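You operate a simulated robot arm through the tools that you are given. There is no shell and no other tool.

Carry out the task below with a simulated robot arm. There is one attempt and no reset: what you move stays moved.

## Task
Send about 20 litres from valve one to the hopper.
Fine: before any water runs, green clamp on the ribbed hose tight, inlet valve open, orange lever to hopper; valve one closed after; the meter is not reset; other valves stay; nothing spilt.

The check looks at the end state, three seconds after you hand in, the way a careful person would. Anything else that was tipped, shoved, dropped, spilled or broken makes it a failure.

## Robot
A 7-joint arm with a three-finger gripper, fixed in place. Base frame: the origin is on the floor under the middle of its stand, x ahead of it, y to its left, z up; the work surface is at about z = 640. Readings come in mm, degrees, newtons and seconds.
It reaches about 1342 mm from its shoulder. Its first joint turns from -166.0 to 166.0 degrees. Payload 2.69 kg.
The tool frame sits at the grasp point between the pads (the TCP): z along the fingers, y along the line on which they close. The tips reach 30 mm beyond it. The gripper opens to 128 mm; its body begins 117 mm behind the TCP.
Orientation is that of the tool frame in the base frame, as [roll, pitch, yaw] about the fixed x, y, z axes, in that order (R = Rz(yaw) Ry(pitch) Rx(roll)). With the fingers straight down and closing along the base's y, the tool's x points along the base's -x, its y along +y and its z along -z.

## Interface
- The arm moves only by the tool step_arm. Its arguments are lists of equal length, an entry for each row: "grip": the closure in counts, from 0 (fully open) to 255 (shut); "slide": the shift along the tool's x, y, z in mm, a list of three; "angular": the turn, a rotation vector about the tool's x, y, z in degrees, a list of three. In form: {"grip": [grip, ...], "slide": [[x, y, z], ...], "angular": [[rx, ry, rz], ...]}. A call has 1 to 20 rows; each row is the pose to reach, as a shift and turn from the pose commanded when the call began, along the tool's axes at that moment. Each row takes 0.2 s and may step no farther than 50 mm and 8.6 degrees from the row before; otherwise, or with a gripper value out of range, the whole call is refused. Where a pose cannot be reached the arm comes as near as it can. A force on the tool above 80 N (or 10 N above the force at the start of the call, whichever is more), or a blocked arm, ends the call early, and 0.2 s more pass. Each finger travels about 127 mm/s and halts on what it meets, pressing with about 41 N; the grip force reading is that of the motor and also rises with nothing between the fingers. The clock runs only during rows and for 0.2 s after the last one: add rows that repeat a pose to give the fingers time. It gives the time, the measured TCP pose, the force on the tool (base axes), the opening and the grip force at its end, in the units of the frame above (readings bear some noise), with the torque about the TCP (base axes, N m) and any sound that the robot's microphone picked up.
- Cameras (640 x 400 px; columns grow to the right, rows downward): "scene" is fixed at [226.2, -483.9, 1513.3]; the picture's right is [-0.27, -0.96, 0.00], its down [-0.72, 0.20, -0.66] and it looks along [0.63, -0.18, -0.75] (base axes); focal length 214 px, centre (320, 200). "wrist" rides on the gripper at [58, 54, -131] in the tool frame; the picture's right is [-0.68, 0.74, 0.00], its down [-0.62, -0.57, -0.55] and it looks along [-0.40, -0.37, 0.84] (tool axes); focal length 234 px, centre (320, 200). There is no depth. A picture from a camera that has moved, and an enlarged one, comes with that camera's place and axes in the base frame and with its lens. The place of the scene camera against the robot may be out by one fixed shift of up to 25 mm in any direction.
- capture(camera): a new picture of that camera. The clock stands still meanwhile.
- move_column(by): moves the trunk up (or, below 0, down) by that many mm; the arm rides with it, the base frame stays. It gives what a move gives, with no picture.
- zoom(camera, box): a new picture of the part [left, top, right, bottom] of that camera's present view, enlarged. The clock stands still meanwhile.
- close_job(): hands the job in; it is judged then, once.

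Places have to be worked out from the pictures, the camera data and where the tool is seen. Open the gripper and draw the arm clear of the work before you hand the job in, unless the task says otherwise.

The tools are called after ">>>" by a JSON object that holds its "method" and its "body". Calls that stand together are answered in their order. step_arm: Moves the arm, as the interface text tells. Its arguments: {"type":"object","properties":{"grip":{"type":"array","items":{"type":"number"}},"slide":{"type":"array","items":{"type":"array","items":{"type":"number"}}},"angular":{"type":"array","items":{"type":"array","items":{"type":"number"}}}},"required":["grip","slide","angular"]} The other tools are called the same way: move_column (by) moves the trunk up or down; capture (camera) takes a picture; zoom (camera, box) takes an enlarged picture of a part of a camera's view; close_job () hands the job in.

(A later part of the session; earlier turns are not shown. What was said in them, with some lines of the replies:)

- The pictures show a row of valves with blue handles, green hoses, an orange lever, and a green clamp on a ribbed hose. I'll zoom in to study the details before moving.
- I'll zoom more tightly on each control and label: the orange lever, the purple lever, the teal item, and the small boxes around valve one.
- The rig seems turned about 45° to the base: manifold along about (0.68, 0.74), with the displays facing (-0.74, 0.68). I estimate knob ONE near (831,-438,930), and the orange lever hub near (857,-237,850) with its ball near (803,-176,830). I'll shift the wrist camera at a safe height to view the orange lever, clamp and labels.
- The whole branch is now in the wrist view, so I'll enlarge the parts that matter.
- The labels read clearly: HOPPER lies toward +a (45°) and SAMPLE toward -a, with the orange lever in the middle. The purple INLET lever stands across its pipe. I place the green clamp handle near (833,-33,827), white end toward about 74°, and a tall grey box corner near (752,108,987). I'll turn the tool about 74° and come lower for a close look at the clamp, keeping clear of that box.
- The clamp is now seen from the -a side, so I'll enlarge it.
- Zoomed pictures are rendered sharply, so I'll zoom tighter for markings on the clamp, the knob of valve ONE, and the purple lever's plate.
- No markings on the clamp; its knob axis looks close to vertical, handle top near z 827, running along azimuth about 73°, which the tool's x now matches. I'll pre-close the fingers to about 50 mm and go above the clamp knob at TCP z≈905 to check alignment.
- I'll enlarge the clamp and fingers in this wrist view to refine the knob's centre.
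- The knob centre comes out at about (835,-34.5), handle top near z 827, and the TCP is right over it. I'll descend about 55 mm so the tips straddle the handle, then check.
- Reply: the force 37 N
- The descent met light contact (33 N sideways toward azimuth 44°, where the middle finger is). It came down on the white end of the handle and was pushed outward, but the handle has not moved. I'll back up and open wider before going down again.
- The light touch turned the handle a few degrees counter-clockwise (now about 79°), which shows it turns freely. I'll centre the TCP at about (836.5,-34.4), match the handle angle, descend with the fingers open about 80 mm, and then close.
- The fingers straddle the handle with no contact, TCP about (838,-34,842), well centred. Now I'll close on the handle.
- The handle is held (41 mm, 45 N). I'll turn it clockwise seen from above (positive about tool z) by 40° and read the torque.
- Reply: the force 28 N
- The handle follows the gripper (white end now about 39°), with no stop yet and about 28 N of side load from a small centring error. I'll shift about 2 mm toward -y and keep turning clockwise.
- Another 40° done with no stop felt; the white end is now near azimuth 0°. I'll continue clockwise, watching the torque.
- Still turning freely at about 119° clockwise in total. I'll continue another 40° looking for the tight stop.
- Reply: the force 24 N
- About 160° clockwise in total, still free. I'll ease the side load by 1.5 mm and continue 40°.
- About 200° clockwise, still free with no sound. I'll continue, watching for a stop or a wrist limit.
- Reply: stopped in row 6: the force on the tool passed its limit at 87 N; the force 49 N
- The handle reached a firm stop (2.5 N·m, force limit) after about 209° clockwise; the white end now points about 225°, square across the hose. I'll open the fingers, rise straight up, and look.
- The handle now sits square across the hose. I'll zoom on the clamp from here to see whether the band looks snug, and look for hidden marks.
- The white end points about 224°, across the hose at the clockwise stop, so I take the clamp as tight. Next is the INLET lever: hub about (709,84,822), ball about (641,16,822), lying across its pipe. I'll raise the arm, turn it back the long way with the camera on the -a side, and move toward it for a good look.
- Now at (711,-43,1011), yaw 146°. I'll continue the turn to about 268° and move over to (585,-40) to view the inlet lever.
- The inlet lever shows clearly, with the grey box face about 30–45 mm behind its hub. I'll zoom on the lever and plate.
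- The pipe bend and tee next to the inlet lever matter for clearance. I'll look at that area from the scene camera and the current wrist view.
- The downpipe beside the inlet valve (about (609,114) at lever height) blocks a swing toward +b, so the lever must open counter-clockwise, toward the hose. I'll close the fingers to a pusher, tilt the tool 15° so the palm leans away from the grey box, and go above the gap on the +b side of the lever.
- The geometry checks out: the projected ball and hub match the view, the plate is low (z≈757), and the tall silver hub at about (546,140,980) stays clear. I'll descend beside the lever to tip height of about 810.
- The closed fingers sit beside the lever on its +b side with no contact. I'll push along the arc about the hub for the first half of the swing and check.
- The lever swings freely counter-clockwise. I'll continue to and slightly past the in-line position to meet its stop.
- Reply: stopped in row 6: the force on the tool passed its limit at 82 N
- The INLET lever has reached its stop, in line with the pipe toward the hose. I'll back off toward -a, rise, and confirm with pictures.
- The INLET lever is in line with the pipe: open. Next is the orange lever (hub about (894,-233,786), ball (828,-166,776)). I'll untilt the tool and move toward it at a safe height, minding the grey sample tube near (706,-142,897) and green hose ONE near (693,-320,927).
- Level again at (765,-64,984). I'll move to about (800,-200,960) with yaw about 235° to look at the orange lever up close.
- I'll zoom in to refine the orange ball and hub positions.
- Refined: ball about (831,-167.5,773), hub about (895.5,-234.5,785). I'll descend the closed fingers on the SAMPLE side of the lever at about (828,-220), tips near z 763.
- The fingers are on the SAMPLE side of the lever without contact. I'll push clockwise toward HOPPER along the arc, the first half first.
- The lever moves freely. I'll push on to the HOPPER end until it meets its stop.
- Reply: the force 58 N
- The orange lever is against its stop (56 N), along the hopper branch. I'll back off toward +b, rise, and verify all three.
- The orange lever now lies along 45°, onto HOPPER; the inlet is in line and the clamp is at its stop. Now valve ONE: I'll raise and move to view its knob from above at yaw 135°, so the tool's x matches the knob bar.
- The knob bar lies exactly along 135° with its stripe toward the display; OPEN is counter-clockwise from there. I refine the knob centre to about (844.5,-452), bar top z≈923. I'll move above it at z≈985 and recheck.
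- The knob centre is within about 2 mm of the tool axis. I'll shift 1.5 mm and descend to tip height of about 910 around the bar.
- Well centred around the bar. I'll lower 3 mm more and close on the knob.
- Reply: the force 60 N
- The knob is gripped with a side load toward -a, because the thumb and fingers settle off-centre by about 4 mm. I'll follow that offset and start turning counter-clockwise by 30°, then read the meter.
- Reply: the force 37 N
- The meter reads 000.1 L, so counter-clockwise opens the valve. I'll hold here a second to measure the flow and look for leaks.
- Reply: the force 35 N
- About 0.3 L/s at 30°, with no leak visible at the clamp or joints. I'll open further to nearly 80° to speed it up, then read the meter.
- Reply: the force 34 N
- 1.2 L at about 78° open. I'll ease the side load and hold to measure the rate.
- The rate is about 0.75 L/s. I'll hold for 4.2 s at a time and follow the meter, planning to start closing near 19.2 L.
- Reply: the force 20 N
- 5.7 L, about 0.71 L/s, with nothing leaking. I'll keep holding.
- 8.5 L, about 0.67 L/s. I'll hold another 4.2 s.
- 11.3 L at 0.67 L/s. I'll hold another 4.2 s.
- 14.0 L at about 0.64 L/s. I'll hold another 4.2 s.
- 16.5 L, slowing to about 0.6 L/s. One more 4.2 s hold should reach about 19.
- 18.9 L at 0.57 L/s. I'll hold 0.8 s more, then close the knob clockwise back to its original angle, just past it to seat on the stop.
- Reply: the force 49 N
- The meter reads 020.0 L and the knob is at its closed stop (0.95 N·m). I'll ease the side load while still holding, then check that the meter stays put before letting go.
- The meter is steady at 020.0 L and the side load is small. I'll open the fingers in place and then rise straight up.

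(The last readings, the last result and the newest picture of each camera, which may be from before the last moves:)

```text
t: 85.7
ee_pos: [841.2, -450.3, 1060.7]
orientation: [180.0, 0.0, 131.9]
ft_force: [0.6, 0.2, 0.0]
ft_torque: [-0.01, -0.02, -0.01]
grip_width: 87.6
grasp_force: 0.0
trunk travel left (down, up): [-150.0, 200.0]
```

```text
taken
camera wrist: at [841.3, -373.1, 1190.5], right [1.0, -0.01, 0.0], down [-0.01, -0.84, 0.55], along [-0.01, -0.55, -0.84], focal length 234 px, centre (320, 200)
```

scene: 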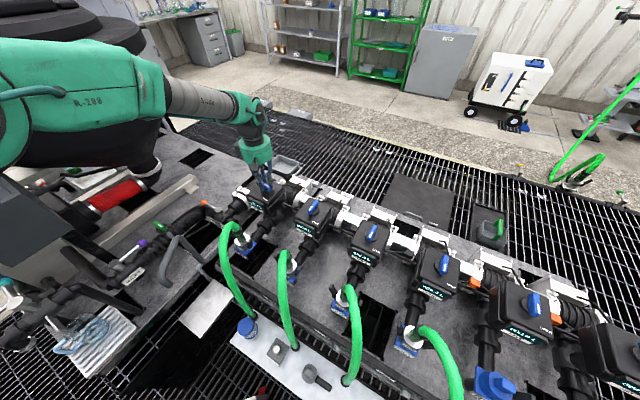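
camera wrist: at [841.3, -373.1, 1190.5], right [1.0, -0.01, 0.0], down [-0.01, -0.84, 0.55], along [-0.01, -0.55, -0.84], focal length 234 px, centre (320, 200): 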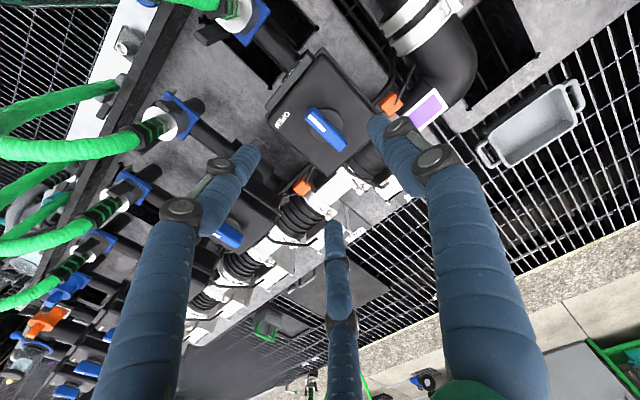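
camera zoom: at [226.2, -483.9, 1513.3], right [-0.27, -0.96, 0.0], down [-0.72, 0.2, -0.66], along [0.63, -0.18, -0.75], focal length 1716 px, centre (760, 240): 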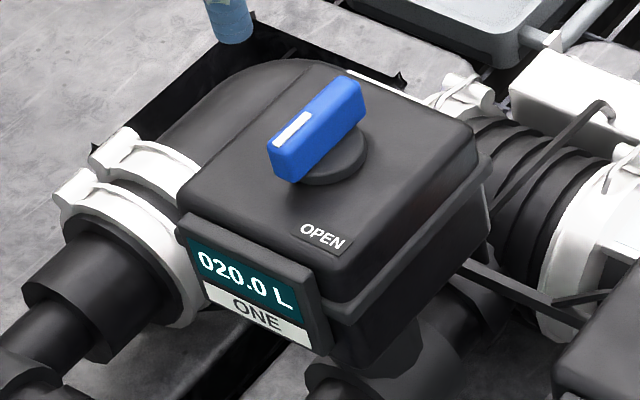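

The knob is back at its closed mark, the meter holds 020.0 L, and the neighbours look unchanged. I notice a purple window on the pipe near valve ONE, so I'll look closely at it and check around for leaks.

>>> {"method": "zoom", "body": {"camera": "wrist", "box": [380, 70, 480, 150]}}

>>> {"method": "zoom", "body": {"camera": "wrist", "box": [250, 40, 410, 180]}}

>>> {"method": "capture", "body": {"camera": "scene"}}

>>> {"method": "zoom", "body": {"camera": "scene", "box": [60, 170, 260, 300]}}

>>> {"method": "zoom", "body": {"camera": "scene", "box": [260, 170, 560, 350]}}

```text
5.00 times, centred on (430, 110) of wrist
camera zoom: at [841.3, -373.1, 1190.5], right [1.0, -0.01, 0.0], down [-0.01, -0.84, 0.55], along [-0.01, -0.55, -0.84], focal length 1171 px, centre (-230, 650)
```

zoom: 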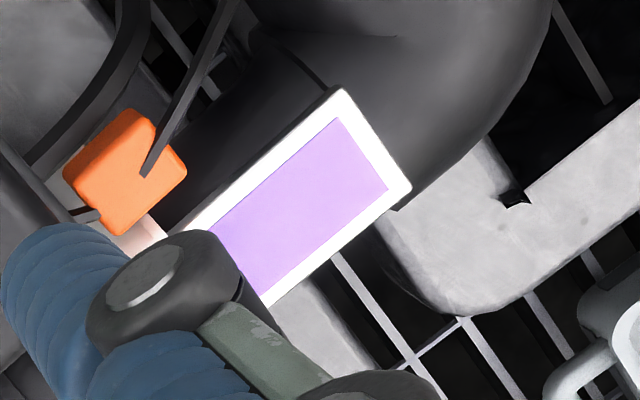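

```text
2.86 times, centred on (330, 110) of wrist
camera zoom: at [841.3, -373.1, 1190.5], right [1.0, -0.01, 0.0], down [-0.01, -0.84, 0.55], along [-0.01, -0.55, -0.84], focal length 669 px, centre (291, 457)
```

zoom: 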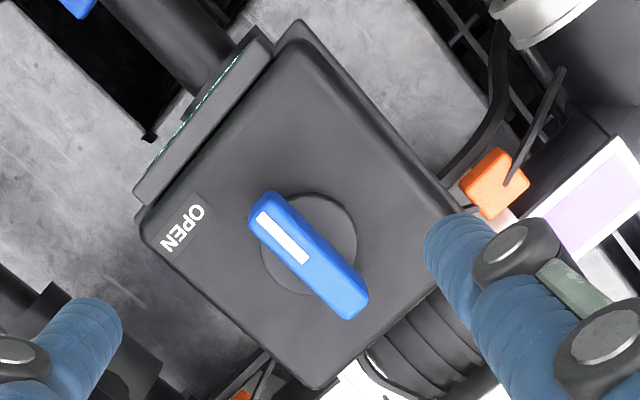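

```text
taken
```

scene: 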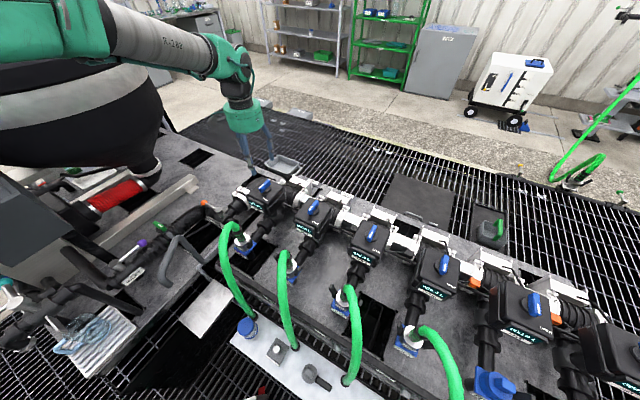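

```text
3.08 times, centred on (160, 235) of scene
camera zoom: at [226.2, -483.9, 1513.3], right [-0.27, -0.96, 0.0], down [-0.72, 0.2, -0.66], along [0.63, -0.18, -0.75], focal length 660 px, centre (812, 92)
```

zoom: 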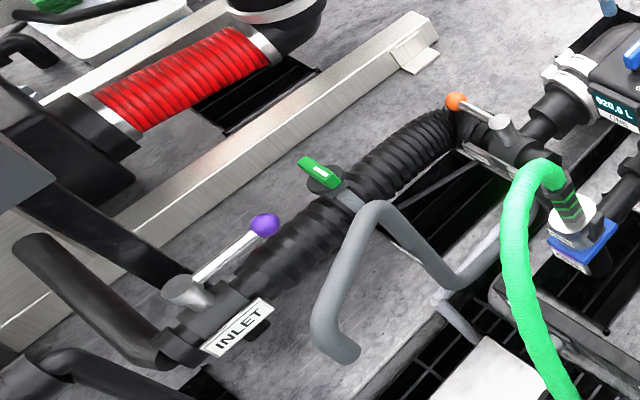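

```text
2.13 times, centred on (410, 260) of scene
camera zoom: at [226.2, -483.9, 1513.3], right [-0.27, -0.96, 0.0], down [-0.72, 0.2, -0.66], along [0.63, -0.18, -0.75], focal length 458 px, centre (128, 72)
```

zoom: 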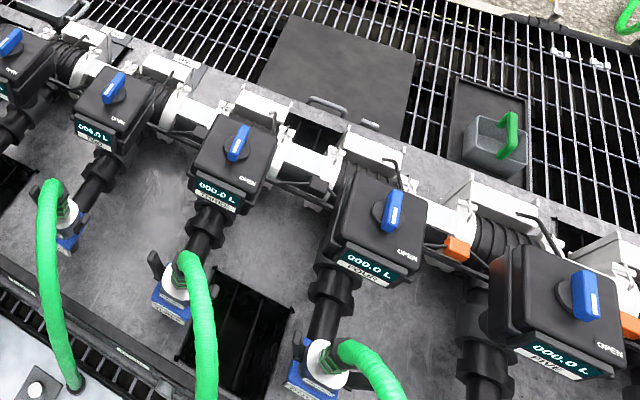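

The window is a sight glass showing liquid after the run; nothing has spilt and all other meters read zero. I'll open the gripper fully and draw the arm up and back to its starting place.

>>> {"method": "step_arm", "body": {"grip": [40, 0, 0, 0, 0, 0, 0, 0], "slide": [[0, 0, -45], [0, 0, -90], [0, 0, -135], [45, 0, -135], [90, 0.4, -135], [135, 0.6, -135], [182, 0.8, -135], [182, 0.8, -135]], "angular": [[0, 0, -8], [0, 0, -16], [0, 0, -24], [0, 0, -32], [0, 0, -40], [0, 0, -48], [0, 0, -48], [0, 0, -48]]}}

>>> {"method": "capture", "body": {"camera": "scene"}}

>>> {"method": "capture", "body": {"camera": "wrist"}}

>>> {"method": "zoom", "body": {"camera": "scene", "box": [140, 160, 300, 260]}}

```text
t: 87.5
ee_pos: [719.0, -317.8, 1195.6]
orientation: [-180.0, 0.0, 179.9]
ft_force: [-0.1, 0.3, 0.3]
ft_torque: [-0.05, -0.08, -0.03]
grip_width: 127.9
grasp_force: 0.1
trunk travel left (down, up): [-150.0, 200.0]
```

```text
taken
```

scene: 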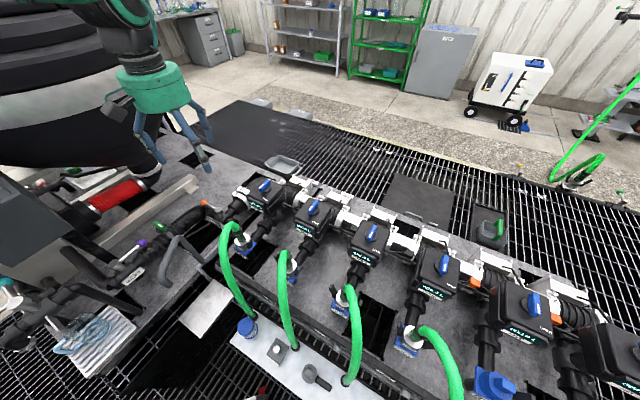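

```text
taken
camera wrist: at [659.9, -265.8, 1325.4], right [0.68, 0.74, 0.0], down [0.61, -0.57, 0.55], along [0.41, -0.37, -0.83], focal length 234 px, centre (320, 200)
```

wrist: 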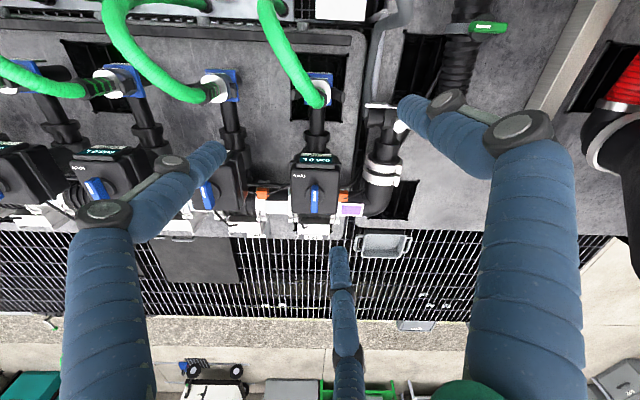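

```text
4.00 times, centred on (220, 210) of scene
camera zoom: at [226.2, -483.9, 1513.3], right [-0.27, -0.96, 0.0], down [-0.72, 0.2, -0.66], along [0.63, -0.18, -0.75], focal length 858 px, centre (720, 160)
```

zoom: 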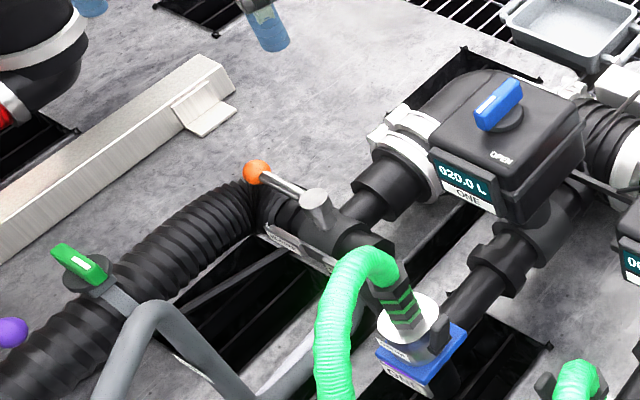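

The pictures show meter ONE steady at 020.0 L and its valve closed. The clamp is tight, the inlet open, the orange lever on HOPPER, and the other valves are untouched at zero. Nothing is spilt, and the arm is clear with its gripper open, so I'm handing the job in.

>>> {"method": "close_job", "body": {}}

```text
The job is handed in.
```

I ran 20.0 L from valve one to the hopper, and the job is handed in.

- **Before the water ran:** I turned the green clamp on the ribbed hose clockwise to its stop. I then swung the inlet lever in line with its pipe and the orange lever to HOPPER, each to its stop.
- **The run:** I opened valve one and closed it as the meter came up to 20.0 L. The reading then stayed at 020.0 L, and I did not reset the meter.
- **After:** The other valves I could see still look as they did at the start. Meters two to five read zero in the last close picture; I did not get a clear reading of meter six. I saw no spill or leak. The arm is back at its starting place with the gripper open.

- **Clamp direction:** The clamp has no markings, so I took clockwise as tightening. It reached a firm stop after a little over half a turn, and the hose showed no leak while the water ran.
- **Sight window:** The window on the pipe beside valve one turned purple during the run. I took it for a sight glass showing the liquid.
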